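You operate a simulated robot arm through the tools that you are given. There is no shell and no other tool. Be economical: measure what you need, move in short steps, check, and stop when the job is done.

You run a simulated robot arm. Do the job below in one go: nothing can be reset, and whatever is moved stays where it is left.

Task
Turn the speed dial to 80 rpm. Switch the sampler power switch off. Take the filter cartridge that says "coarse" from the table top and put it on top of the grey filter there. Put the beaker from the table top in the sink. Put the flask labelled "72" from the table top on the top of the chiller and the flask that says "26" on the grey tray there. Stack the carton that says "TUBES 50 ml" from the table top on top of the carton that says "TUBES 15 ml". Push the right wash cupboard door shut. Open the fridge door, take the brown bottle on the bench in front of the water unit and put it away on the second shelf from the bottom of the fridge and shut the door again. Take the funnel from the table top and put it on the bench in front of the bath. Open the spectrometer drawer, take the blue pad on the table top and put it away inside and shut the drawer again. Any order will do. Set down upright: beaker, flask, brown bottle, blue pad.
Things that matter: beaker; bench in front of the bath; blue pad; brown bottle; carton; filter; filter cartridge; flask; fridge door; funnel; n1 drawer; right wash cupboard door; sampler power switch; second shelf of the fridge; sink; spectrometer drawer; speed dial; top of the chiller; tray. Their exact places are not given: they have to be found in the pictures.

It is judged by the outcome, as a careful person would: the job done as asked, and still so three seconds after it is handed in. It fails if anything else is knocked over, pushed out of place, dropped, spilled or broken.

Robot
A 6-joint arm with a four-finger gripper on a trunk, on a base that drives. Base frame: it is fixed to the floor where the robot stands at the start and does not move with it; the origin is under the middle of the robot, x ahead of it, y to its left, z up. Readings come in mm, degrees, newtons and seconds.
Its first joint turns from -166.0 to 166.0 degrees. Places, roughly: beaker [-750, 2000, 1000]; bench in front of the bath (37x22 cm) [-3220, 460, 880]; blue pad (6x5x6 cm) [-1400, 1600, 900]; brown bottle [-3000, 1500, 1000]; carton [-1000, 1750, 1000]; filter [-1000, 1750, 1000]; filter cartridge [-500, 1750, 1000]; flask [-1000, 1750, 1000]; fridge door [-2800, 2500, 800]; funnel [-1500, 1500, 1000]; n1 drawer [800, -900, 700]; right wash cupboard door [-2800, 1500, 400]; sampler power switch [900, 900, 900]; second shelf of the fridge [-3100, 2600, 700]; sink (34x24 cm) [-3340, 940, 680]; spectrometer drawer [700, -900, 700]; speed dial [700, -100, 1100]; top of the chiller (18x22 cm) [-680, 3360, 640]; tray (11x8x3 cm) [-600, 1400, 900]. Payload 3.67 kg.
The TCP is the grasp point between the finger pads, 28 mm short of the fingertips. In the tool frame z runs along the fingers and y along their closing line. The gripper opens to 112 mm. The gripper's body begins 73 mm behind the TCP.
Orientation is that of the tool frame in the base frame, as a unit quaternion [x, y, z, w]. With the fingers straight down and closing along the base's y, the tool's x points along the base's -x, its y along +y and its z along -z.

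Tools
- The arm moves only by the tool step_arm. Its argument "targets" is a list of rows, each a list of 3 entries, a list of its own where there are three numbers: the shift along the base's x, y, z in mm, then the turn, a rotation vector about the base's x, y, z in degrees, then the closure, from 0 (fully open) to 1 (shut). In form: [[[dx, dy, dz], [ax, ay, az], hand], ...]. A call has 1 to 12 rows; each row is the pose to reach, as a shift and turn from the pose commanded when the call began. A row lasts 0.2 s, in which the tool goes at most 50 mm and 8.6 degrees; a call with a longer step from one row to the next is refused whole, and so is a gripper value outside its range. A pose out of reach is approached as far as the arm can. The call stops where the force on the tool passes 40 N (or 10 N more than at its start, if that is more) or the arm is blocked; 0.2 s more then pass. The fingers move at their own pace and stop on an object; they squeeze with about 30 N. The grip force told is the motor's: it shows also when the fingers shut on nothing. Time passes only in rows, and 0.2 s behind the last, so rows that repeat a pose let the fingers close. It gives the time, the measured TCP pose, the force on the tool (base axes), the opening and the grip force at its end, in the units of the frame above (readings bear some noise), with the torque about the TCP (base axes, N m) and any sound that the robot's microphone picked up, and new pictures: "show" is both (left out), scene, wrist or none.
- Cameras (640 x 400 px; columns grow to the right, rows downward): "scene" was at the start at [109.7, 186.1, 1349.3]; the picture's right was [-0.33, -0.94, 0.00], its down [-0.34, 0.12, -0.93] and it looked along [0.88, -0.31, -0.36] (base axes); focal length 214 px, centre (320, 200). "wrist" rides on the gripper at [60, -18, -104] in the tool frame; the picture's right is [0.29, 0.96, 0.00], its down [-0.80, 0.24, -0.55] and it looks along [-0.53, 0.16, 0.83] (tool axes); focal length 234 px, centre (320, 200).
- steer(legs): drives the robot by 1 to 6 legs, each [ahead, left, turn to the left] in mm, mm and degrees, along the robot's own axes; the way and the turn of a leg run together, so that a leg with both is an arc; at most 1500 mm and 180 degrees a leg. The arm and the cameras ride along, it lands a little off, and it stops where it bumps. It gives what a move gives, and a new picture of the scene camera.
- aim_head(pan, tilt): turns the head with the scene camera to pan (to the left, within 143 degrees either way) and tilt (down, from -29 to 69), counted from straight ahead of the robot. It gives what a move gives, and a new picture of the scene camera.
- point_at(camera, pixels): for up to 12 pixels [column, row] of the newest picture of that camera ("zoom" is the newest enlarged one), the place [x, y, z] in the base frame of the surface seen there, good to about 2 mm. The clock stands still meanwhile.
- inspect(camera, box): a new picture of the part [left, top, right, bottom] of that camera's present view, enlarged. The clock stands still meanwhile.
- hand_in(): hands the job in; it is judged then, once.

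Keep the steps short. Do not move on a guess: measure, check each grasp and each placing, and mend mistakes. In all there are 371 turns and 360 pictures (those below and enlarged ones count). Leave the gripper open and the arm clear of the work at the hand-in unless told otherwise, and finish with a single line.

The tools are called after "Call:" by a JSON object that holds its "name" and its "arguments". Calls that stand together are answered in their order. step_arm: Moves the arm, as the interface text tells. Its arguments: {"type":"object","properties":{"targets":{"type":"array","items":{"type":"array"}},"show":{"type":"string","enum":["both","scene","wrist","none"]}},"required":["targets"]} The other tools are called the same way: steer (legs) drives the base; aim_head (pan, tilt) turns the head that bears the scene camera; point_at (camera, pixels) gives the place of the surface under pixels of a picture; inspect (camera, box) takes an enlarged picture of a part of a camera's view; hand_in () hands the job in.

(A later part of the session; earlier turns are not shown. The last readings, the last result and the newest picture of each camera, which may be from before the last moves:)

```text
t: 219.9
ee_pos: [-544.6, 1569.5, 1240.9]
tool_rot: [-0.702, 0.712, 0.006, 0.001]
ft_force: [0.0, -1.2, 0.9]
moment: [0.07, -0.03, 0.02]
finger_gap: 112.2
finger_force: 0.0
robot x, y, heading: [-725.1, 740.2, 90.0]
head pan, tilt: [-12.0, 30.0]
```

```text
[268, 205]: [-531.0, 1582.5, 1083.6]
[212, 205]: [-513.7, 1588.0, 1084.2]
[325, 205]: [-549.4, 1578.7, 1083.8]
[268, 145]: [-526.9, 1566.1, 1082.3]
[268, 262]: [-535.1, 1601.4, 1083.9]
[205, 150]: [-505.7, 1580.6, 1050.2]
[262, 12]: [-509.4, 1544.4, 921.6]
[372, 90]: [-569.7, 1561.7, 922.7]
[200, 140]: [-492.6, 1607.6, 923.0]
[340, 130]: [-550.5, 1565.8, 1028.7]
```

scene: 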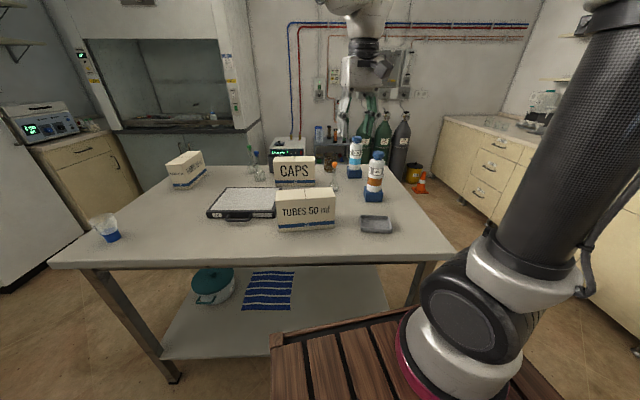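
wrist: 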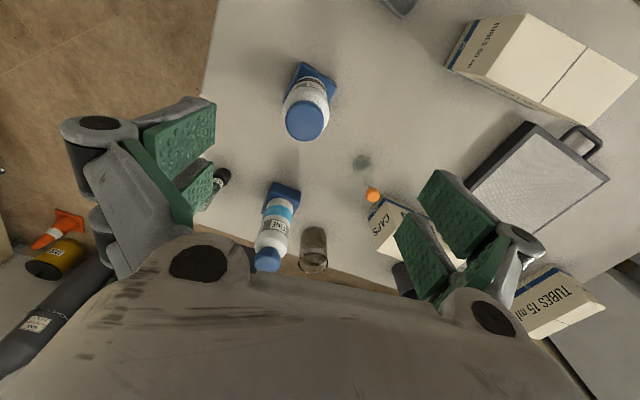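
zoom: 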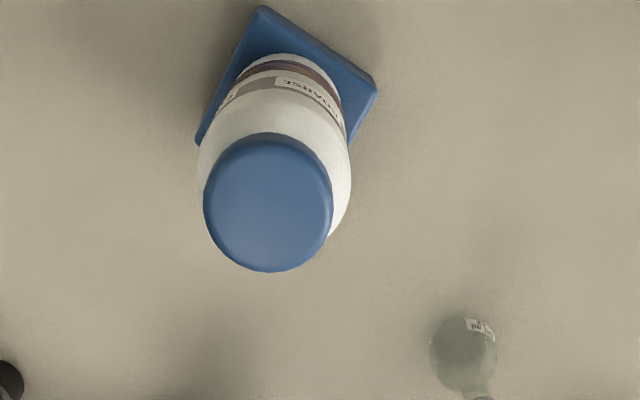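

Cap centre (-531,1584), top at 1084. Descend to z = 1030 around the body and close.

Call:
{"name": "step_arm", "arguments": {"targets": [[[7, 8, -40], [0, 0, 0], 0], [[13.5, 14.5, -80], [0, 0, 0], 0], [[13.5, 14.5, -125], [0, 0, 0], 0.1], [[13.5, 14.5, -170], [0, 0, 0], 0.2], [[13.5, 14.5, -211], [0, 0, 0], 0.3], [[13.5, 14.5, -211], [0, 0, 0], 0.5], [[13.5, 14.5, -211], [0, 0, 0], 0.8], [[13.5, 14.5, -211], [0, 0, 0], 0.9], [[13.5, 14.5, -211], [0, 0, 0], 0.9]], "show": "none"}}

Call:
{"name": "step_arm", "arguments": {"targets": [[[0, 0, 10], [0, 0, 0], 0.9], [[0, 0, 30], [0, 0, 0], 0.9], [[0, 0, 70], [0, 0, 0], 0.9], [[0, 0, 115], [0, 0, 0], 0.9]]}}

```text
t: 221.9
ee_pos: [-532.3, 1585.4, 1027.6]
tool_rot: [-0.702, 0.712, 0.004, 0.0]
ft_force: [1.7, 0.1, 4.3]
moment: [0.28, -0.2, -0.03]
finger_gap: 55.9
finger_force: 30.2
robot x, y, heading: [-725.9, 737.9, 89.6]
head pan, tilt: [-12.0, 30.0]
```

```text
t: 222.9
ee_pos: [-534.0, 1585.3, 1140.6]
tool_rot: [-0.703, 0.711, 0.005, 0.0]
ft_force: [0.7, 0.4, -5.3]
moment: [-0.03, -0.02, 0.0]
finger_gap: 55.9
finger_force: 29.7
robot x, y, heading: [-726.8, 736.3, 89.7]
head pan, tilt: [-12.0, 30.0]
```

scene: 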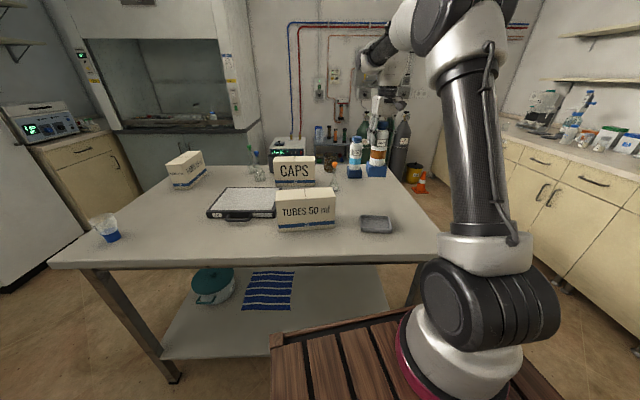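
wrist: 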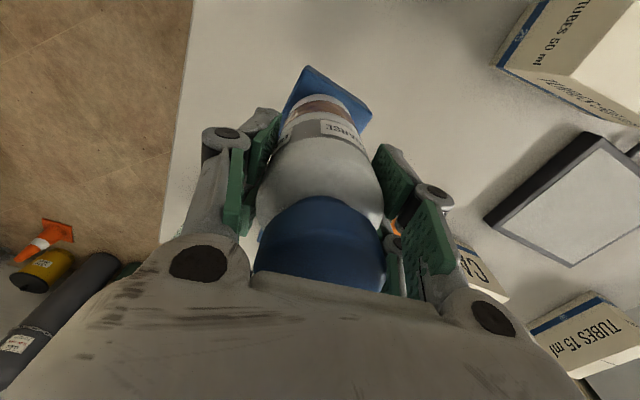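

Call:
{"name": "inspect", "arguments": {"camera": "scene", "box": [330, 80, 426, 190]}}

```text
3.64 times, centred on (378, 135) of scene
```

zoom: 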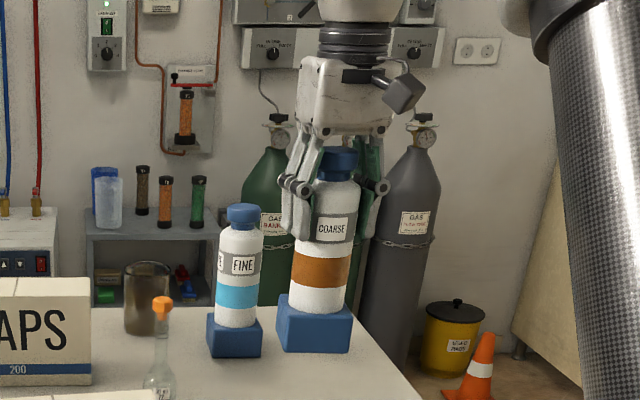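

The blue base belongs to the cartridge. Raise it well clear, drive left 335, then approach above filter F4.

Call:
{"name": "step_arm", "arguments": {"targets": [[[0, -20, 30], [0, 0, 0], 0.9], [[0, -40, 60], [0, 0, 0], 0.9], [[0, -50, 70], [0, 0, 0], 0.9]], "show": "none"}}

Call:
{"name": "steer", "arguments": {"legs": [[0, 340, 0]]}}

Call:
{"name": "inspect", "arguments": {"camera": "scene", "box": [180, 130, 420, 280]}}

```text
t: 223.7
ee_pos: [-532.1, 1534.1, 1212.9]
tool_rot: [-0.702, 0.712, 0.004, 0.0]
ft_force: [-0.5, 0.5, -4.3]
moment: [-0.04, 0.01, 0.01]
finger_gap: 56.3
finger_force: 30.3
robot x, y, heading: [-722.4, 737.0, 90.0]
head pan, tilt: [-12.0, 30.0]
```

```text
t: 225.9
ee_pos: [-872.1, 1535.7, 1211.7]
tool_rot: [-0.704, 0.71, 0.004, 0.0]
ft_force: [0.4, -0.2, -3.8]
moment: [-0.04, 0.01, 0.02]
finger_gap: 56.2
finger_force: 30.2
robot x, y, heading: [-1062.5, 737.9, 90.3]
head pan, tilt: [-12.0, 30.0]
```

scene: 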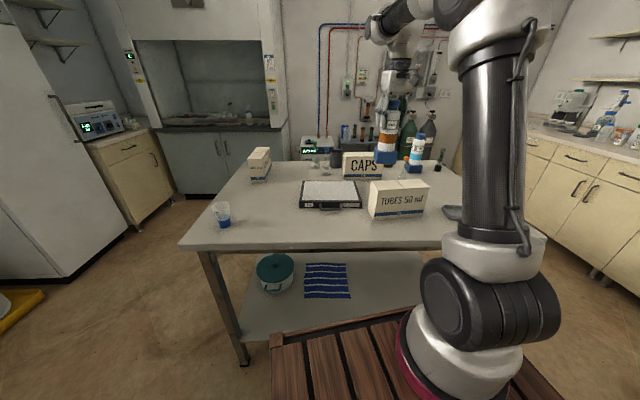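

```text
2.67 times, centred on (300, 205) of scene
```

zoom: 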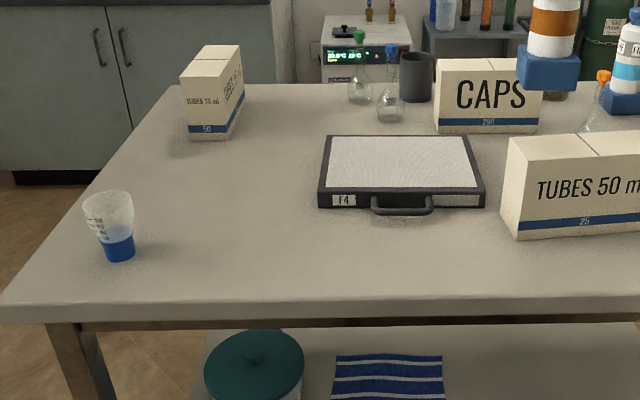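

Call:
{"name": "point_at", "arguments": {"camera": "zoom", "pixels": [[328, 190], [478, 185], [332, 140], [462, 140], [400, 165]]}}

```text
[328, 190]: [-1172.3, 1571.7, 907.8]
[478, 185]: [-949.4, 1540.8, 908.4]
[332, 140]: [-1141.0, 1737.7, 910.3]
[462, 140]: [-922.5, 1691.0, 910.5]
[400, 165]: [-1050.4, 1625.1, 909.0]
```

Filter centre is (-1046,1635), top 910. Carry the cartridge over it and lower.

Call:
{"name": "step_arm", "arguments": {"targets": [[[-35, 20, 0], [0, 0, 0], 0.9], [[-70, 40, 0], [0, 0, 0], 0.9], [[-105, 60, -10], [0, 0, 0], 0.9], [[-140, 80, -25], [0, 0, 0], 0.9], [[-174, 99, -40], [0, 0, 0], 0.9], [[-174, 99, -75], [0, 0, 0], 0.9], [[-174, 99, -110], [0, 0, 0], 0.9], [[-174, 99, -135], [0, 0, 0], 0.9], [[-174, 99, -147], [0, 0, 0], 0.9], [[-174, 99, -151], [0, 0, 0], 0.9]]}}

```text
t: 228.1
ee_pos: [-1045.1, 1634.9, 1060.8]
tool_rot: [-0.703, 0.711, 0.005, 0.001]
ft_force: [-0.5, 0.2, -4.8]
moment: [0.02, -0.03, 0.03]
finger_gap: 56.0
finger_force: 30.2
robot x, y, heading: [-1059.5, 739.0, 89.9]
head pan, tilt: [-12.0, 30.0]
```

scene: 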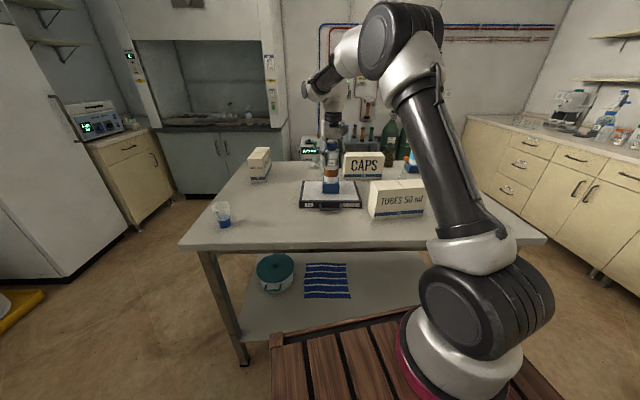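
wrist: 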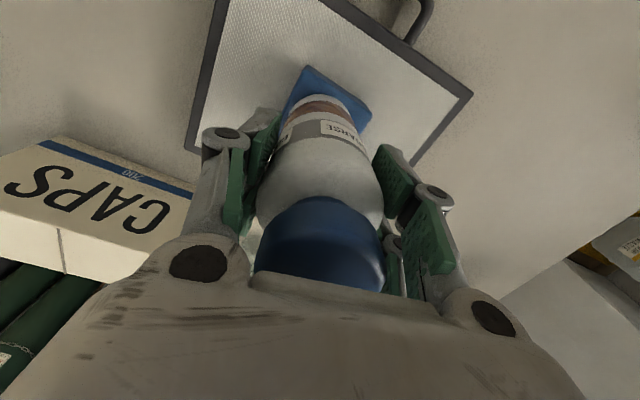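

Good position over the filter. Lower the last millimetres until contact, then release.

Call:
{"name": "step_arm", "arguments": {"targets": [[[0, 0, -1.5], [0, 0, 0], 0.9], [[0, 0, -3], [0, 0, 0], 0.9], [[0, 0, -4], [0, 0, 0], 0.9]], "show": "none"}}

```text
t: 228.9
ee_pos: [-1046.4, 1635.0, 1056.9]
tool_rot: [-0.704, 0.71, 0.005, 0.001]
ft_force: [0.1, -0.2, -3.5]
moment: [0.02, 0.02, -0.03]
finger_gap: 56.2
finger_force: 29.9
robot x, y, heading: [-1060.1, 738.0, 90.3]
head pan, tilt: [-12.0, 30.0]
```

Call:
{"name": "step_arm", "arguments": {"targets": [[[0, 0, -1.5], [0, 0, 0], 0.9], [[0, 0, -3], [0, 0, 0], 0.9], [[0, 0, -4], [0, 0, 0], 0.9]], "show": "none"}}

```text
t: 229.7
ee_pos: [-1046.2, 1634.5, 1055.1]
tool_rot: [-0.704, 0.71, 0.006, 0.003]
ft_force: [0.5, 4.1, 28.2]
moment: [0.3, 0.0, 0.07]
finger_gap: 56.7
finger_force: 29.7
robot x, y, heading: [-1061.0, 733.8, 90.1]
head pan, tilt: [-12.0, 30.0]
```

Contact. Release and rise.

Call:
{"name": "step_arm", "arguments": {"targets": [[[0, 0, 2], [0, 0, 0], 0.8], [[0, 0, 2], [0, 0, 0], 0.4], [[0, 0, 2], [0, 0, 0], 0.2], [[0, 0, 30], [0, 0, 0], 0.2], [[0, 0, 75], [0, 0, 0], 0.2], [[0, 0, 120], [0, 0, 0], 0.2], [[0, -30, 155], [0, 0, 0], 0.3], [[10, -70, 170], [0, 0, 0], 0.3]], "show": "scene"}}

```text
t: 231.5
ee_pos: [-1037.9, 1565.3, 1226.2]
tool_rot: [-0.704, 0.71, 0.004, 0.0]
ft_force: [0.3, 1.2, -0.9]
moment: [-0.06, -0.04, -0.03]
finger_gap: 78.3
finger_force: 0.3
robot x, y, heading: [-1064.4, 736.1, 90.0]
head pan, tilt: [-12.0, 30.0]
```

scene: 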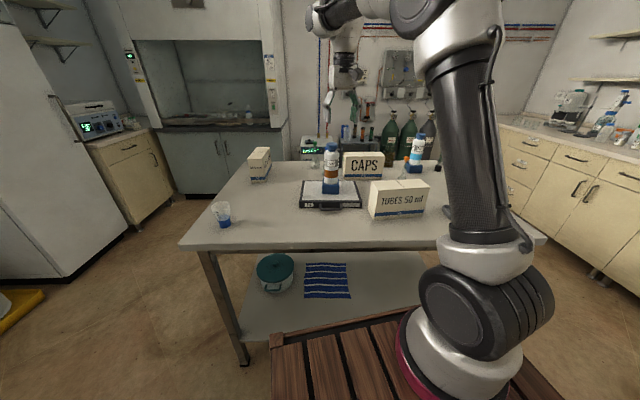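

The coarse cartridge stands on F4. Next the carton "TUBES 50 ml": look from above.

Call:
{"name": "step_arm", "arguments": {"targets": [[[40, -20, 0], [0, 0, 0], 0.1], [[80, -40, 0], [0, 0, 0], 0], [[120, -60, 0], [0, 0, 0], 0], [[160, -80, 0], [0, 0, 0], 0], [[200, -105, 0], [0, 0, 0], 0], [[235, -130, 0], [0, 0, 0], 0]], "show": "wrist"}}

Call:
{"name": "point_at", "arguments": {"camera": "wrist", "pixels": [[320, 150], [280, 140], [350, 140], [320, 120], [320, 180]]}}

```text
t: 232.9
ee_pos: [-802.2, 1433.2, 1223.8]
tool_rot: [-0.704, 0.71, 0.004, 0.002]
ft_force: [-0.1, -0.3, -0.7]
moment: [0.0, -0.01, 0.01]
finger_gap: 111.8
finger_force: 0.1
robot x, y, heading: [-1062.7, 737.3, 89.8]
head pan, tilt: [-12.0, 30.0]
```

wrist: 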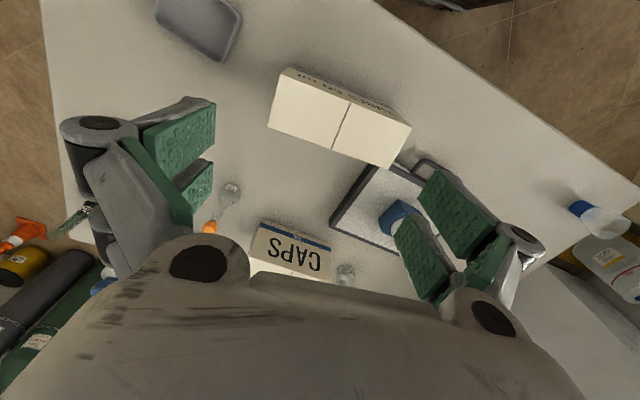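

```text
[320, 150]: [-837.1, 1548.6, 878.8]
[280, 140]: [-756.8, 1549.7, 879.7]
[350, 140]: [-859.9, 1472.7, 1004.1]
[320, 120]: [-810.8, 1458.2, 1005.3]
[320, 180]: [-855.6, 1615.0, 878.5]
```

Call:
{"name": "inspect", "arguments": {"camera": "wrist", "box": [256, 50, 432, 180]}}

Call:
{"name": "point_at", "arguments": {"camera": "wrist", "pixels": [[286, 71], [272, 126], [408, 124], [388, 164], [300, 75], [290, 130], [395, 125], [375, 160]]}}

```text
3.08 times, centred on (344, 115) of wrist
```

zoom: 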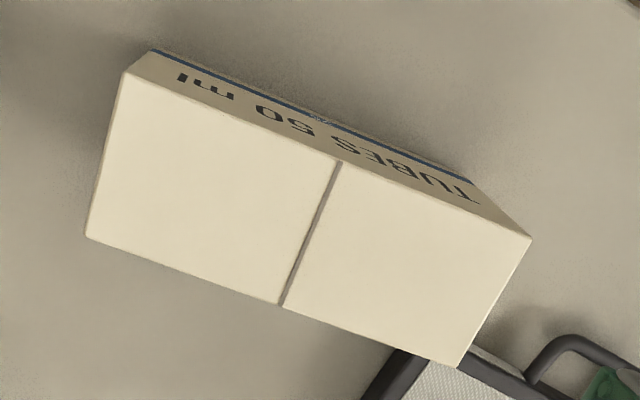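

```text
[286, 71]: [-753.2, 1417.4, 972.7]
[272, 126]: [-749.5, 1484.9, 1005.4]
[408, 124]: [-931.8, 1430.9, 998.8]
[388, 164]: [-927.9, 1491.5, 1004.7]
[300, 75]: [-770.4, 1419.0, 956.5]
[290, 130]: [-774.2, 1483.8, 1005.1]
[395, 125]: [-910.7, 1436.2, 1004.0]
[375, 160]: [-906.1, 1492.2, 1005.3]
```

The carton's top is 180×60 mm, centre (-841,1458), long side along x. Turn the gripper 90° to close along y, above it.

Call:
{"name": "step_arm", "arguments": {"targets": [[[-4, 2, -10], [0, 0, 8.2], 0], [[-7, 4, -20], [0, 0, 16.4], 0], [[-11, 7, -30], [0, 0, 24.6], 0], [[-14, 9, -40], [0, 0, 32.8], 0], [[-18, 11, -50], [0, 0, 41], 0], [[-21, 14, -60], [0, 0, 49.2], 0], [[-25, 16, -70], [0, 0, 57.4], 0], [[-28, 18, -80], [0, 0, 65.6], 0], [[-32, 20, -90], [0, 0, 73.8], 0], [[-35, 22, -100], [0, 0, 82], 0], [[-39, 25, -110], [0, 0, 89], 0], [[-39, 25, -140], [0, 0, 89], 0]], "show": "wrist"}}

```text
t: 235.5
ee_pos: [-840.9, 1460.9, 1083.1]
tool_rot: [1.0, -0.013, -0.004, 0.003]
ft_force: [0.0, 0.0, 0.4]
moment: [0.04, 0.0, -0.03]
finger_gap: 112.0
finger_force: 0.0
robot x, y, heading: [-1060.2, 735.2, 90.1]
head pan, tilt: [-12.0, 30.0]
```

wrist: 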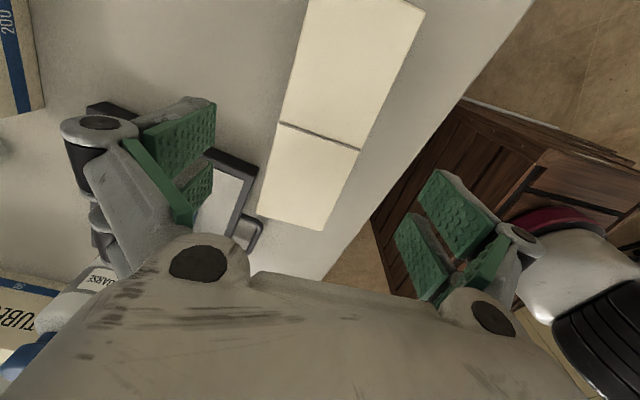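

Aligned. Descend to z = 985, close, and lift a little.

Call:
{"name": "step_arm", "arguments": {"targets": [[[0, -2, -45], [0, 0, 0], 0], [[0, -2, -80], [0, 0, 0], 0.1], [[0, -2, -98], [0, 0, 0], 0.2], [[0, -2, -98], [0, 0, 0], 0.5], [[0, -2, -98], [0, 0, 0], 0.8], [[0, -2, -98], [0, 0, 0], 0.9], [[0, -2, -98], [0, 0, 0], 0.9], [[0, -2, -88], [0, 0, 0], 0.9], [[0, -2, -70], [0, 0, 0], 0.9]], "show": "scene"}}

```text
t: 237.5
ee_pos: [-841.4, 1457.0, 1012.7]
tool_rot: [1.0, -0.014, -0.004, 0.003]
ft_force: [-0.1, -0.1, -2.3]
moment: [-0.03, 0.01, -0.01]
finger_gap: 70.0
finger_force: 30.5
robot x, y, heading: [-1063.2, 736.7, 90.0]
head pan, tilt: [-12.0, 30.0]
```

scene: 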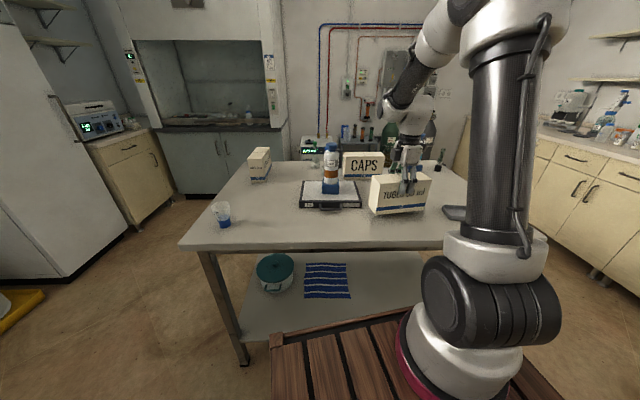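

Held (70 mm). Lift high, retract, and check the floor on the left side before driving round.

Call:
{"name": "step_arm", "arguments": {"targets": [[[0, 0, 45], [0, 0, 0], 0.9], [[0, -5, 90], [0, 0, 0], 0.9], [[-10, -15, 135], [0, 0, 0], 0.9], [[-30, -30, 175], [0, 0, 0], 0.9], [[-60, -45, 205], [0, 0, 0], 0.9], [[-95, -55, 225], [0, 0, 0], 0.9], [[-135, -65, 228], [0, 0, 0], 0.9], [[-175, -75, 228], [0, 0, 0], 0.9], [[-215, -85, 228], [0, 0, 0], 0.9]], "show": "none"}}

Call:
{"name": "aim_head", "arguments": {"pan": 50, "tilt": 30}}

Call:
{"name": "point_at", "arguments": {"camera": "scene", "pixels": [[400, 250], [350, 250], [300, 230], [200, 250], [100, 200], [250, 300], [320, 330], [420, 200], [470, 230], [150, 280]]}}

```text
t: 239.5
ee_pos: [-1054.2, 1374.1, 1241.0]
tool_rot: [1.0, -0.014, -0.002, 0.004]
ft_force: [0.3, -0.3, -2.9]
moment: [-0.02, 0.05, 0.04]
finger_gap: 69.9
finger_force: 29.5
robot x, y, heading: [-1065.5, 738.7, 90.1]
head pan, tilt: [-12.0, 30.0]
```

```text
t: 240.8
ee_pos: [-1056.2, 1373.7, 1241.4]
tool_rot: [1.0, -0.013, -0.004, 0.003]
ft_force: [-1.0, -0.3, -3.0]
moment: [-0.01, 0.02, -0.01]
finger_gap: 69.9
finger_force: 30.0
robot x, y, heading: [-1061.4, 735.1, 90.0]
head pan, tilt: [50.0, 30.0]
```

scene: 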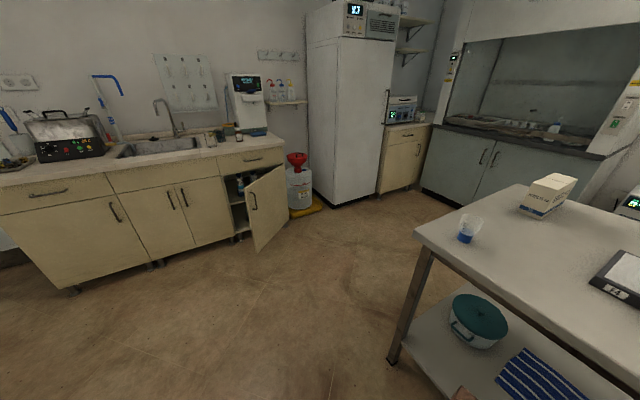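

```text
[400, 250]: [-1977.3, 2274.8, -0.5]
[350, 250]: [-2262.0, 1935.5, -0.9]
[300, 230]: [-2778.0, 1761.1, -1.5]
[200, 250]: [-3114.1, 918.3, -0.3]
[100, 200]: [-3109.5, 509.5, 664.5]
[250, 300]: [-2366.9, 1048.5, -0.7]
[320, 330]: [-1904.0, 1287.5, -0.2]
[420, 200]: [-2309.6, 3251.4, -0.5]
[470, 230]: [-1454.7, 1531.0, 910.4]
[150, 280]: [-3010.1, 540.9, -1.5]
```

The corridor is free. Drive left 1090, turn right 90, then left 1165 to stand west of the table.

Call:
{"name": "steer", "arguments": {"legs": [[0, 1090, 0], [0, 0, -90], [0, 1165, 0]]}}

Call:
{"name": "aim_head", "arguments": {"pan": -12, "tilt": 30}}

Call:
{"name": "inspect", "arguments": {"camera": "scene", "box": [200, 140, 440, 290]}}

```text
t: 255.7
ee_pos: [-1547.4, 1896.5, 1242.2]
tool_rot: [0.712, -0.702, -0.005, -0.001]
ft_force: [-0.2, 0.1, -2.6]
moment: [-0.04, -0.01, -0.01]
finger_gap: 69.9
finger_force: 29.8
robot x, y, heading: [-2183.4, 1876.7, 2.4]
head pan, tilt: [50.0, 30.0]
```

scene: 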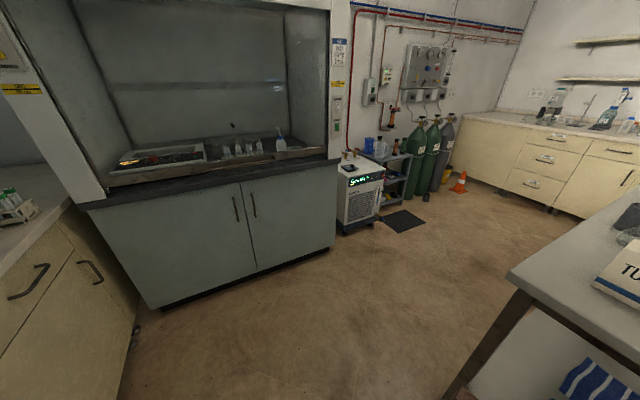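

```text
t: 257.0
ee_pos: [-1546.6, 1897.7, 1240.6]
tool_rot: [0.712, -0.702, -0.005, 0.0]
ft_force: [-1.0, 0.1, -2.6]
moment: [0.0, 0.02, 0.01]
finger_gap: 70.0
finger_force: 30.7
robot x, y, heading: [-2187.0, 1878.1, 2.4]
head pan, tilt: [-12.0, 30.0]
```

scene: 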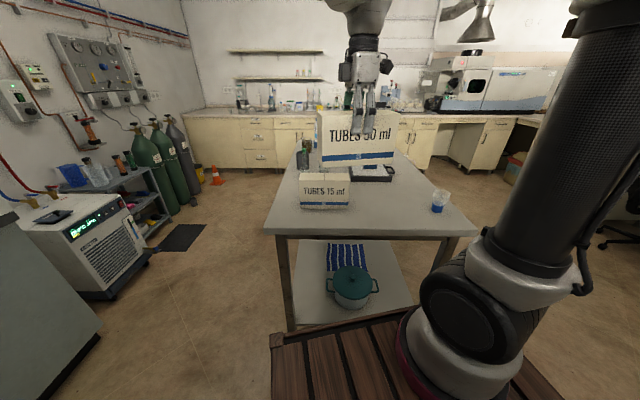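

```text
2.67 times, centred on (320, 215) of scene
```

zoom: 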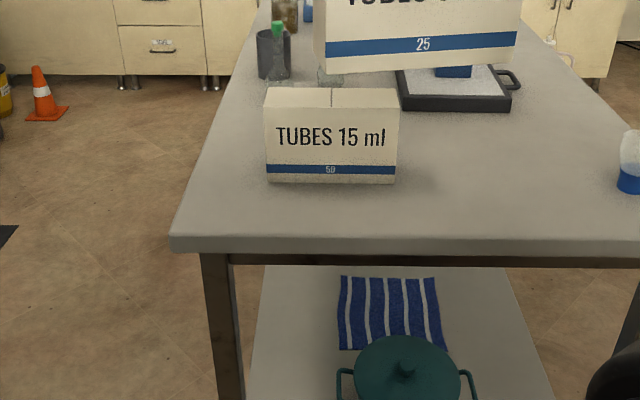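

Call:
{"name": "point_at", "arguments": {"camera": "zoom", "pixels": [[268, 104], [396, 106], [272, 91], [390, 91], [330, 98], [330, 150], [266, 170], [395, 175], [175, 235], [260, 20]]}}

```text
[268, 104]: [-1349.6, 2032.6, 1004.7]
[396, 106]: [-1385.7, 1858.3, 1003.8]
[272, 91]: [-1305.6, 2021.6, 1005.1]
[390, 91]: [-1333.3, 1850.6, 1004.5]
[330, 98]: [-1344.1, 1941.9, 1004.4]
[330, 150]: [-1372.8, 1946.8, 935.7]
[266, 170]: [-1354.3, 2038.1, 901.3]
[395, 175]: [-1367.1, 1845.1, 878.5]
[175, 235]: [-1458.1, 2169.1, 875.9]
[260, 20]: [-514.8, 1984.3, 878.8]
```

Its top centre is (-1344,1941,1004), long side at 78°. Turn the held carton -12° and carry it above.

Call:
{"name": "step_arm", "arguments": {"targets": [[[40, 9, 0], [0, 0, -3], 0.9], [[80, 18, 0], [0, 0, -6], 0.9], [[120, 26, -10], [0, 0, -9], 0.9], [[160, 35, -20], [0, 0, -12], 0.9], [[202, 43.5, -40], [0, 0, -12], 0.9], [[202, 43.5, -80], [0, 0, -12], 0.9], [[202, 43.5, -110], [0, 0, -12], 0.9]]}}

Call:
{"name": "inspect", "arguments": {"camera": "scene", "box": [280, 130, 400, 215]}}

```text
t: 258.6
ee_pos: [-1346.1, 1939.9, 1131.9]
tool_rot: [-0.634, 0.773, 0.004, 0.001]
ft_force: [0.0, 0.1, -3.1]
moment: [0.0, -0.02, 0.01]
finger_gap: 69.8
finger_force: 29.9
robot x, y, heading: [-2181.6, 1882.2, 2.4]
head pan, tilt: [-12.0, 30.0]
```

scene: 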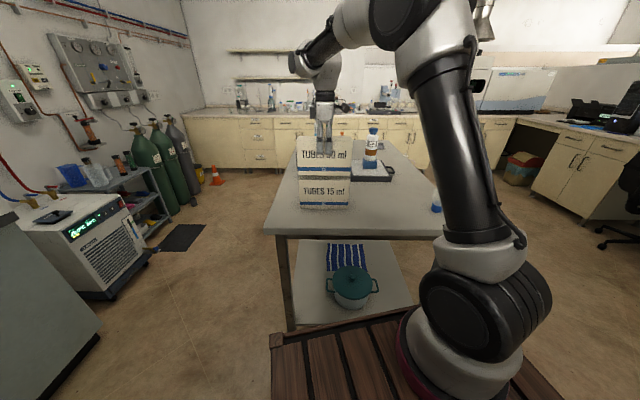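
wrist: 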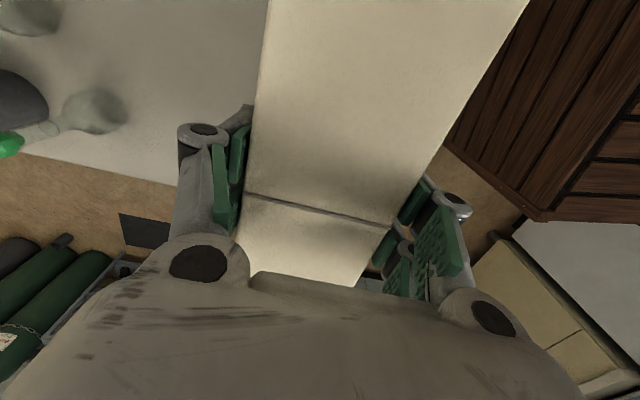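

```text
4.71 times, centred on (340, 172) of scene
```

zoom: 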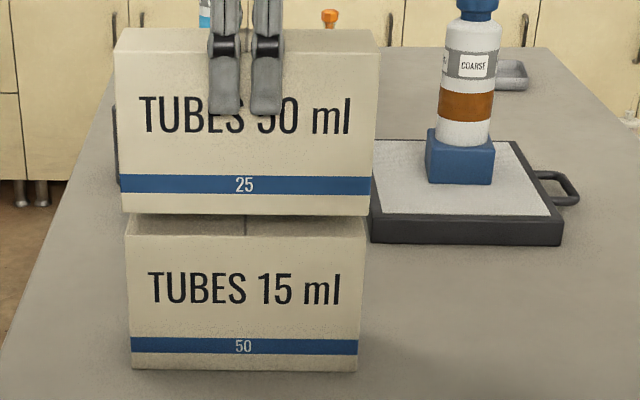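

Nicely aligned. Lower slowly to contact.

Call:
{"name": "step_arm", "arguments": {"targets": [[[0, 0, -10], [0, 0, 0], 0.9], [[0, 0, -17], [0, 0, 0], 0.9], [[0, 0, -20], [0, 0, 0], 0.9], [[0, 0, -22], [0, 0, 0], 0.9], [[0, 0, -24], [0, 0, 0], 0.9]], "show": "none"}}

Call:
{"name": "point_at", "arguments": {"camera": "scene", "pixels": [[300, 165], [350, 165], [302, 190], [348, 190]]}}

```text
t: 259.8
ee_pos: [-1345.3, 1939.8, 1108.5]
tool_rot: [-0.635, 0.772, 0.003, 0.003]
ft_force: [-2.3, -0.5, 27.0]
moment: [-0.07, 0.13, -0.13]
finger_gap: 70.0
finger_force: 30.3
robot x, y, heading: [-2183.9, 1878.1, 2.2]
head pan, tilt: [-12.0, 30.0]
```

```text
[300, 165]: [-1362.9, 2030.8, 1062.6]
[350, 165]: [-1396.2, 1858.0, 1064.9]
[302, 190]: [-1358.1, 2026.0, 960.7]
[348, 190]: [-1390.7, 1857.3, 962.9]
```

In contact and aligned within 6 mm. Release and rise.

Call:
{"name": "step_arm", "arguments": {"targets": [[[0, 0, 1], [0, 0, 0], 0.7], [[0, 0, 1], [0, 0, 0], 0.2], [[0, 0, 1], [0, 0, 0], 0], [[0, 0, 30], [0, 0, 0], 0], [[0, 0, 75], [0, 0, 0], 0], [[0, 0, 115], [0, 0, 0], 0.2], [[-40, 0, 135], [0, 0, 0], 0.4], [[-80, 0, 135], [0, 0, 0], 0.4]], "show": "scene"}}

```text
t: 261.6
ee_pos: [-1424.6, 1939.8, 1241.4]
tool_rot: [-0.634, 0.773, 0.004, 0.0]
ft_force: [1.4, -0.3, -2.5]
moment: [-0.01, 0.04, 0.01]
finger_gap: 67.4
finger_force: 0.1
robot x, y, heading: [-2187.1, 1879.6, 2.5]
head pan, tilt: [-12.0, 30.0]
```

scene: 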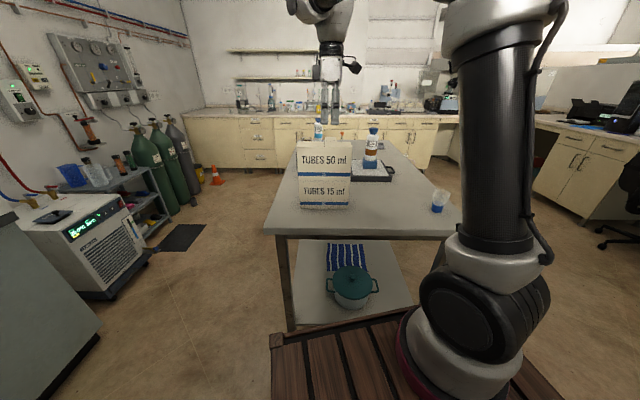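

Stacked. Next the funnel; move above it.

Call:
{"name": "step_arm", "arguments": {"targets": [[[-5, -45, 0], [0, 0, 0], 0.3], [[-10, -90, 0], [0, 0, 0], 0.1], [[-14, -138, -5], [0, 0, 0], 0], [[-18, -186, -10], [0, 0, 0], 0], [[-22, -234, -15], [0, 0, 0], 0], [[-26, -282, -20], [0, 0, 0], 0], [[-30, -330, -25], [0, 0, 0], 0], [[-34, -376, -40], [0, 0, 0], 0], [[-38, -415, -60], [0, 0, 0], 0], [[-40, -430, -80], [0, 0, 0], 0]], "show": "wrist"}}

Call:
{"name": "inspect", "arguments": {"camera": "wrist", "box": [240, 80, 400, 180]}}

```text
t: 263.8
ee_pos: [-1464.8, 1511.6, 1165.2]
tool_rot: [-0.636, 0.772, 0.004, 0.001]
ft_force: [0.2, 0.4, 1.1]
moment: [-0.05, 0.02, 0.03]
finger_gap: 111.6
finger_force: 0.1
robot x, y, heading: [-2180.3, 1877.8, 2.2]
head pan, tilt: [-12.0, 30.0]
```

wrist: 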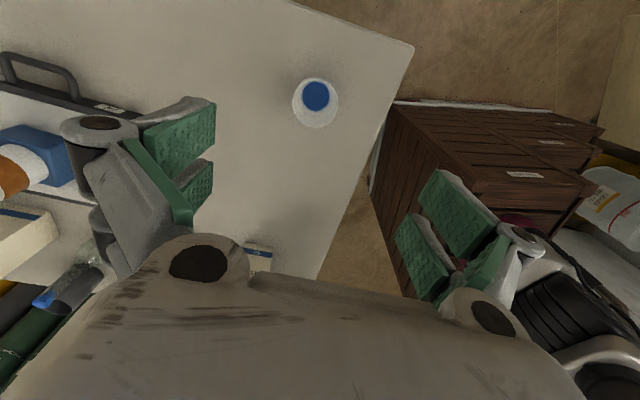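

```text
4.00 times, centred on (320, 130) of wrist
```

zoom: 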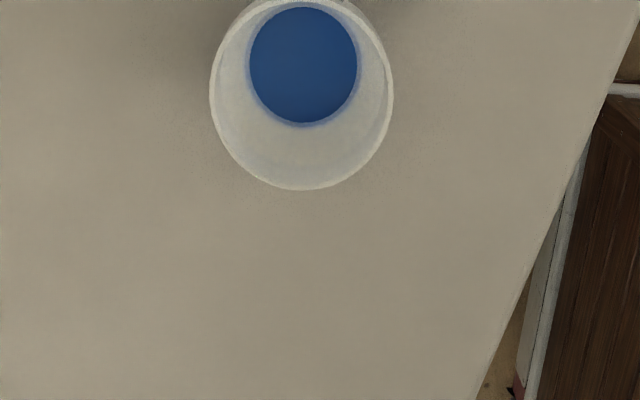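

Call:
{"name": "point_at", "arguments": {"camera": "zoom", "pixels": [[213, 95], [391, 95], [300, 187], [305, 65], [250, 10], [303, 124], [300, 150]]}}

```text
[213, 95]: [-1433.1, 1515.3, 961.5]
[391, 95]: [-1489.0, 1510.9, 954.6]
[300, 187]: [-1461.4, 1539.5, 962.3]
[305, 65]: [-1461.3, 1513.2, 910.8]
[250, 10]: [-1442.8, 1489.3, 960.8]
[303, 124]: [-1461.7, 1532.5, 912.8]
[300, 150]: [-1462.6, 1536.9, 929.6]
```

Rim centre (-1461,1511,962), diameter about 57. Descend around it and close gently.

Call:
{"name": "step_arm", "arguments": {"targets": [[[4, -0.5, -45], [0, 0, 0], 0], [[4, -0.5, -90], [0, 0, 0], 0], [[4, -0.5, -135], [0, 0, 0], 0.1], [[4, -0.5, -180], [0, 0, 0], 0.2], [[4, -0.5, -220], [0, 0, 0], 0.3], [[4, -0.5, -235], [0, 0, 0], 0.3], [[4, -0.5, -235], [0, 0, 0], 0.5], [[4, -0.5, -235], [0, 0, 0], 0.7], [[4, -0.5, -235], [0, 0, 0], 0.8], [[4, -0.5, -235], [0, 0, 0], 0.8], [[4, -0.5, -225], [0, 0, 0], 0.8], [[4, -0.5, -200], [0, 0, 0], 0.8]], "show": "wrist"}}

```text
t: 266.4
ee_pos: [-1460.8, 1510.1, 962.1]
tool_rot: [-0.635, 0.772, 0.004, 0.0]
ft_force: [0.0, 0.0, -1.1]
moment: [0.0, -0.02, 0.01]
finger_gap: 52.3
finger_force: 30.4
robot x, y, heading: [-2186.7, 1880.6, 2.5]
head pan, tilt: [-12.0, 30.0]
```

wrist: 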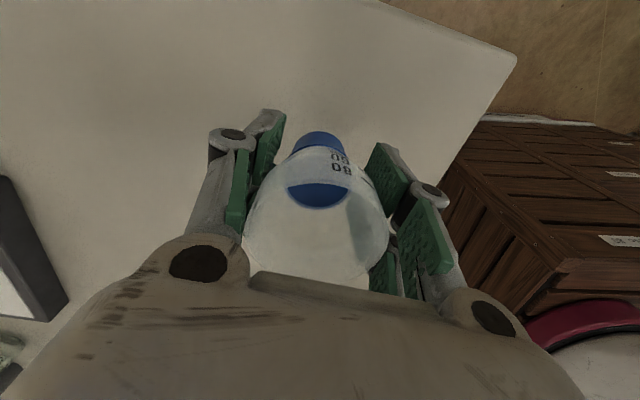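

Held. Raise, pull in, and drive to face the bath bench.

Call:
{"name": "step_arm", "arguments": {"targets": [[[-5, 5, 45], [0, 0, 0], 0.8], [[-15, 15, 88], [0, 0, 0], 0.8], [[-30, 30, 130], [0, 0, 0], 0.8], [[-50, 55, 165], [0, 0, 0], 0.8], [[-70, 80, 200], [0, 0, 0], 0.8], [[-90, 110, 232], [0, 0, 0], 0.8], [[-105, 145, 260], [0, 0, 0], 0.8], [[-115, 190, 268], [0, 0, 0], 0.8]], "show": "none"}}

Call:
{"name": "steer", "arguments": {"legs": [[0, -1000, 0], [0, 0, 177.6], [283, 420, 0]]}}

Call:
{"name": "aim_head", "arguments": {"pan": -5, "tilt": 28}}

```text
t: 268.2
ee_pos: [-1575.4, 1699.3, 1228.2]
tool_rot: [-0.634, 0.773, 0.005, 0.0]
ft_force: [-0.3, 0.4, -1.8]
moment: [0.02, 0.05, 0.0]
finger_gap: 52.7
finger_force: 30.7
robot x, y, heading: [-2187.2, 1879.1, 2.6]
head pan, tilt: [-12.0, 30.0]
```

```text
t: 283.3
ee_pos: [-3029.8, 639.2, 1228.0]
tool_rot: [0.788, 0.616, -0.001, 0.004]
ft_force: [-0.1, -0.2, -0.4]
moment: [0.02, -0.01, -0.01]
finger_gap: 54.3
finger_force: 29.8
robot x, y, heading: [-2433.6, 433.2, 179.4]
head pan, tilt: [-12.0, 30.0]
```

scene: 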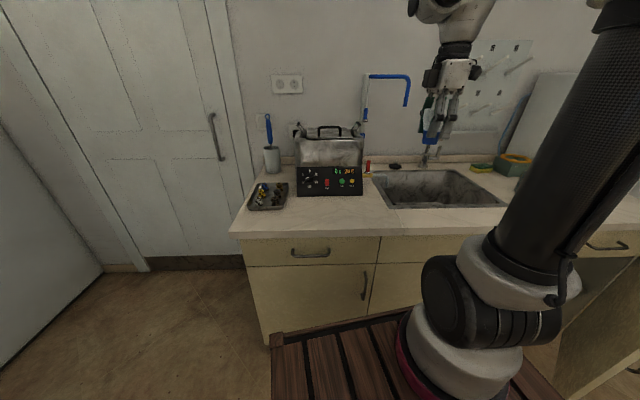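

```text
t: 284.0
ee_pos: [-3029.0, 639.3, 1228.2]
tool_rot: [0.788, 0.616, -0.002, 0.005]
ft_force: [0.4, -0.5, -0.5]
moment: [-0.01, -0.02, 0.02]
finger_gap: 54.0
finger_force: 30.3
robot x, y, heading: [-2434.8, 427.3, 179.6]
head pan, tilt: [-5.0, 28.0]
```

scene: 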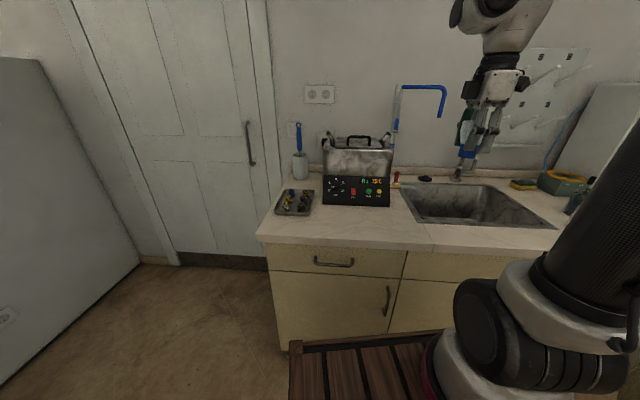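

Measure the bench in front of the bath.

Call:
{"name": "point_at", "arguments": {"camera": "scene", "pixels": [[355, 222], [355, 207], [340, 225], [380, 222], [290, 215], [355, 240], [305, 215], [400, 225], [445, 205], [330, 235]]}}

Call:
{"name": "inspect", "arguments": {"camera": "scene", "box": [250, 150, 410, 250]}}

```text
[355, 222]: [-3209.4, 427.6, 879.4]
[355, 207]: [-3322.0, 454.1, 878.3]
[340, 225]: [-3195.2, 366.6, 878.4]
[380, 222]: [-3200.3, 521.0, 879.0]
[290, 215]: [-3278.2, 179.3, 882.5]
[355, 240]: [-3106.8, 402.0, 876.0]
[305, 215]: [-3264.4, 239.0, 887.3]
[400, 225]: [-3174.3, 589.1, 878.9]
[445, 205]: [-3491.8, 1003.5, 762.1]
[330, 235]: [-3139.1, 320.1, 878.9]
```

```text
4.00 times, centred on (330, 200) of scene
```

zoom: 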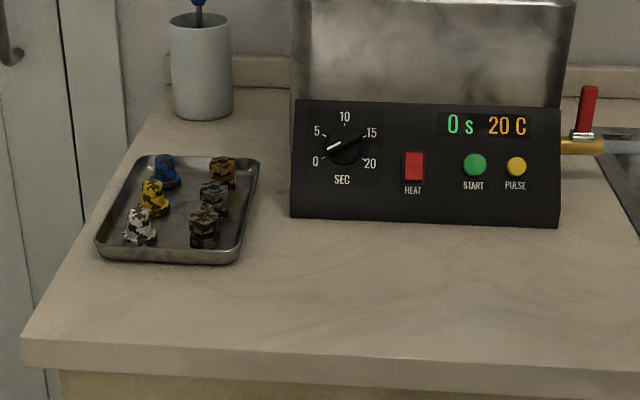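

Set it down at (-3220,455): move over and descend.

Call:
{"name": "step_arm", "arguments": {"targets": [[[-33, -32, -5], [0, 0, 0], 0.8], [[-66, -64, -10], [0, 0, 0], 0.8], [[-99, -95, -20], [0, 0, 0], 0.8], [[-131, -126, -40], [0, 0, 0], 0.8], [[-161, -155, -65], [0, 0, 0], 0.8], [[-191, -184, -90], [0, 0, 0], 0.8], [[-191, -184, -135], [0, 0, 0], 0.8], [[-191, -184, -180], [0, 0, 0], 0.8], [[-191, -184, -225], [0, 0, 0], 0.8], [[-191, -184, -265], [0, 0, 0], 0.8], [[-191, -184, -285], [0, 0, 0], 0.8], [[-191, -184, -290], [0, 0, 0], 0.8]]}}

```text
t: 286.6
ee_pos: [-3223.0, 454.9, 938.6]
tool_rot: [0.788, 0.615, -0.001, 0.005]
ft_force: [0.0, -0.7, -1.3]
moment: [-0.03, -0.01, -0.05]
finger_gap: 54.0
finger_force: 29.6
robot x, y, heading: [-2435.7, 433.1, 179.6]
head pan, tilt: [-5.0, 28.0]
```

scene: 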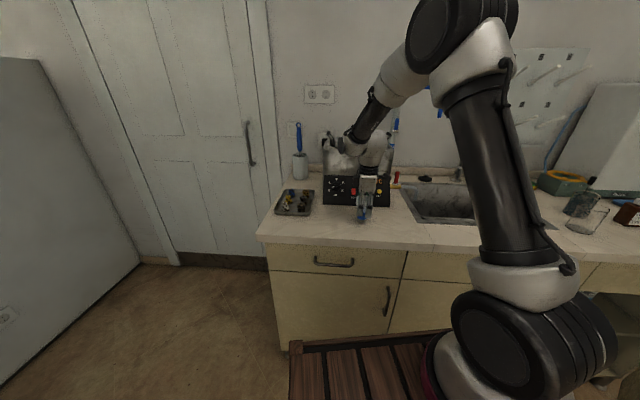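
wrist: 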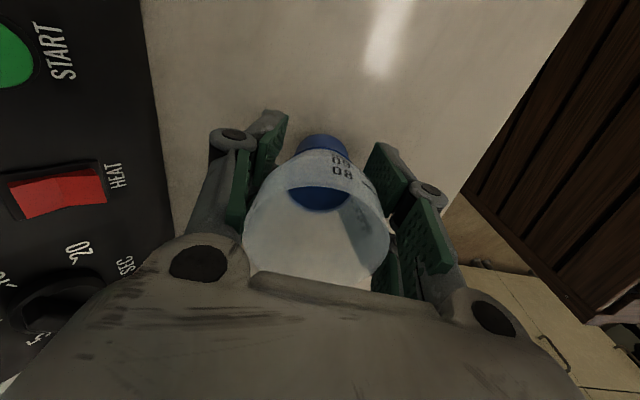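

Lower to contact.

Call:
{"name": "step_arm", "arguments": {"targets": [[[10, 0, -4], [0, 0, 0], 0.8], [[15, 0, -7], [0, 0, 0], 0.8], [[15, 0, -9], [0, 0, 0], 0.8], [[15, 0, -11], [0, 0, 0], 0.8]], "show": "none"}}

```text
t: 287.6
ee_pos: [-3206.4, 455.5, 927.8]
tool_rot: [0.788, 0.616, -0.001, 0.003]
ft_force: [0.4, -0.1, -0.3]
moment: [0.01, 0.0, 0.0]
finger_gap: 54.2
finger_force: 30.2
robot x, y, heading: [-2437.0, 430.4, 179.6]
head pan, tilt: [-5.0, 28.0]
```

Call:
{"name": "step_arm", "arguments": {"targets": [[[0, 0, -1.5], [0, 0, 0], 0.8], [[0, 0, -3], [0, 0, 0], 0.8], [[0, 0, -4.5], [0, 0, 0], 0.8]], "show": "none"}}

```text
t: 288.4
ee_pos: [-3206.1, 455.7, 924.3]
tool_rot: [0.788, 0.616, -0.001, 0.004]
ft_force: [4.2, -1.0, 14.5]
moment: [-0.01, 0.02, 0.06]
finger_gap: 54.7
finger_force: 30.2
robot x, y, heading: [-2431.8, 431.5, 179.5]
head pan, tilt: [-5.0, 28.0]
```

Contact. Release and rise.

Call:
{"name": "step_arm", "arguments": {"targets": [[[0, 0, 1], [0, 0, 0], 0.5], [[0, 0, 1], [0, 0, 0], 0.3], [[0, 0, 1], [0, 0, 0], 0.25], [[0, 0, 30], [0, 0, 0], 0.25], [[0, 0, 75], [0, 0, 0], 0.25], [[15, 0, 120], [0, 0, 0], 0.25], [[45, 0, 158], [0, 0, 0], 0.3], [[80, 0, 190], [0, 0, 0], 0.4], [[110, 0, 225], [0, 0, 0], 0.4], [[140, 0, 260], [0, 0, 0], 0.4], [[160, 0, 300], [0, 0, 0], 0.4]], "show": "scene"}}

```text
t: 290.8
ee_pos: [-3046.1, 453.5, 1224.1]
tool_rot: [0.788, 0.615, 0.001, 0.004]
ft_force: [-1.1, 0.1, 0.0]
moment: [0.01, -0.03, -0.01]
finger_gap: 67.2
finger_force: 0.0
robot x, y, heading: [-2434.6, 434.1, 179.5]
head pan, tilt: [-5.0, 28.0]
```

scene: 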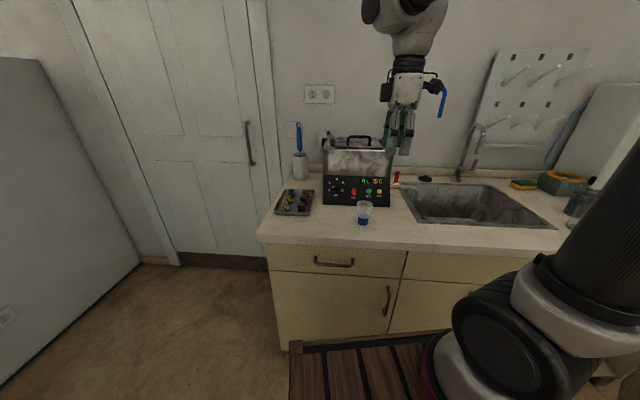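

The funnel is in place. Next the wash cupboard door: back off, move right and look.

Call:
{"name": "steer", "arguments": {"legs": [[-330, 0, 0], [0, -850, 0]]}}

Call:
{"name": "aim_head", "arguments": {"pan": -10, "tilt": 35}}

```text
t: 297.0
ee_pos: [-2713.9, 1292.9, 1224.5]
tool_rot: [0.788, 0.616, -0.002, 0.004]
ft_force: [0.4, -0.3, 0.1]
moment: [-0.04, 0.0, 0.01]
finger_gap: 67.5
finger_force: 0.1
robot x, y, heading: [-2103.9, 1272.9, 179.6]
head pan, tilt: [-5.0, 28.0]
```

scene: 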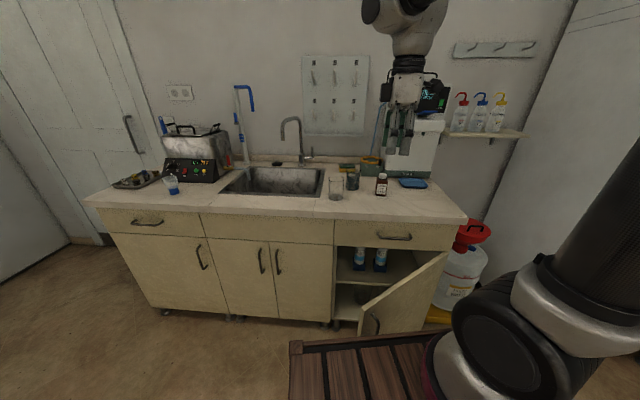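

```text
t: 297.7
ee_pos: [-2714.6, 1292.0, 1223.7]
tool_rot: [0.788, 0.616, -0.002, 0.004]
ft_force: [0.5, 0.0, 0.4]
moment: [-0.01, 0.0, 0.0]
finger_gap: 67.1
finger_force: 0.0
robot x, y, heading: [-2102.6, 1270.0, 179.4]
head pan, tilt: [-10.0, 35.0]
```

scene: 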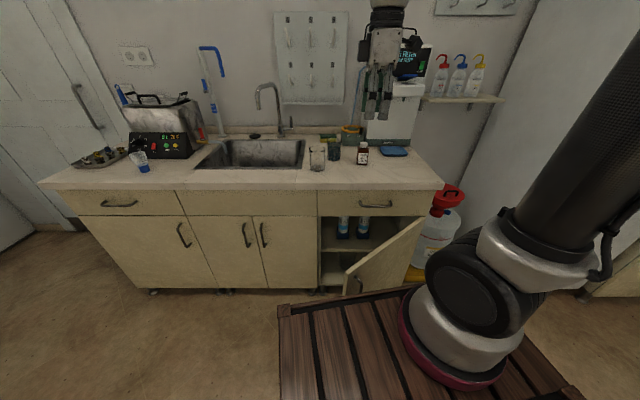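

Measure the door, bottle and bench.

Call:
{"name": "point_at", "arguments": {"camera": "scene", "pixels": [[347, 275], [418, 224], [380, 260], [360, 285], [320, 222], [363, 157], [363, 166], [393, 152], [318, 160], [333, 155], [258, 160], [400, 180]]}}

Call:
{"name": "inspect", "arguments": {"camera": "scene", "box": [290, 120, 450, 220]}}

```text
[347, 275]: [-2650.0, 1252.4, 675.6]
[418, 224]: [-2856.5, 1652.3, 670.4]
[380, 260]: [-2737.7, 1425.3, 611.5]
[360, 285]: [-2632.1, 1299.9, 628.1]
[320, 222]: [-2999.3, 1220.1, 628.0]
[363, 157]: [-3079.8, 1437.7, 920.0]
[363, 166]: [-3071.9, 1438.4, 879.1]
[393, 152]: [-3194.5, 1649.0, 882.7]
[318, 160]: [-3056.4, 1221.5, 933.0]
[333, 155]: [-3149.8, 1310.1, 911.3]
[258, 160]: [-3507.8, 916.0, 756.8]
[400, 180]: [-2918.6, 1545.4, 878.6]
```

```text
4.00 times, centred on (370, 170) of scene
```

zoom: 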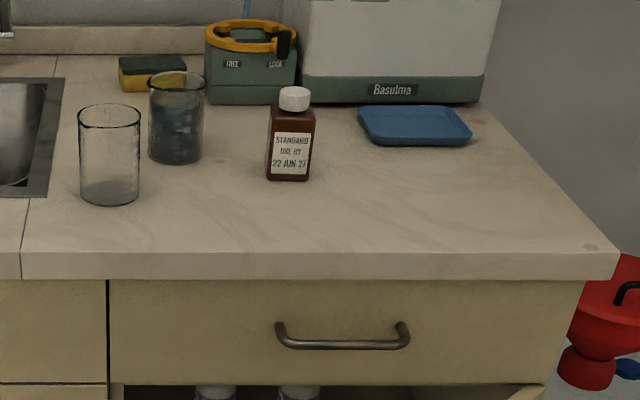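

The door is open about 42°, hinged at the right (y≈1657), top at z 676. I will push its outer face at 330 mm from the hinge with closed fingertips, tool slightly tilted. Back 80 first and turn the tool.

Call:
{"name": "steer", "arguments": {"legs": [[-80, 0, 0]]}}

Call:
{"name": "step_arm", "arguments": {"targets": [[[0, 9, -20], [0, 0, -8.3], 0.6], [[-1, 18, -40], [0, 0, -16.5], 0.8], [[-1, 26, -60], [0, 0, -24.8], 1], [[-2, 34, -80], [0, 0, -33], 1], [[-3, 43, -100], [0, 0, -41.3], 1], [[-3, 51, -120], [0, 0, -49.5], 1], [[-4, 60, -140], [0, 0, -57.8], 1], [[-4, 68, -160], [0, 0, -66], 1], [[-5, 77, -180], [0, 0, -74.3], 1], [[-6, 85, -200], [0, 0, -82.5], 1], [[-6, 93, -224], [0, 0, -90.5], 1]], "show": "none"}}

```text
t: 298.8
ee_pos: [-2633.9, 1291.9, 1224.3]
tool_rot: [0.788, 0.616, -0.001, 0.004]
ft_force: [0.3, 0.0, -0.3]
moment: [0.0, 0.01, 0.0]
finger_gap: 67.4
finger_force: 0.0
robot x, y, heading: [-2021.2, 1269.9, 179.7]
head pan, tilt: [-10.0, 35.0]
```

scene: 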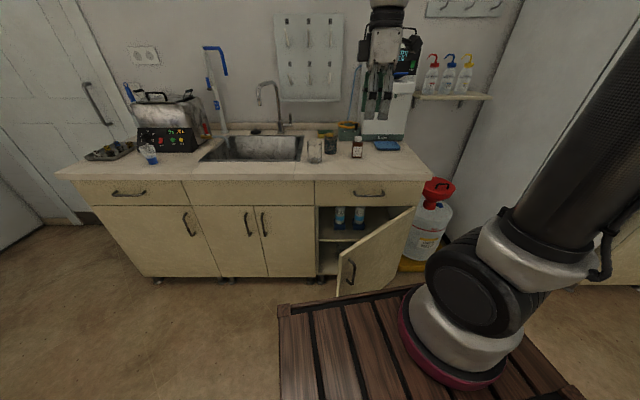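

```text
t: 301.2
ee_pos: [-2638.9, 1384.3, 1000.6]
tool_rot: [0.992, -0.127, -0.004, 0.002]
ft_force: [0.7, 0.0, 0.4]
moment: [0.01, 0.04, 0.01]
finger_gap: 0.0
finger_force: 29.5
robot x, y, heading: [-2022.6, 1271.6, 179.7]
head pan, tilt: [-10.0, 35.0]
```

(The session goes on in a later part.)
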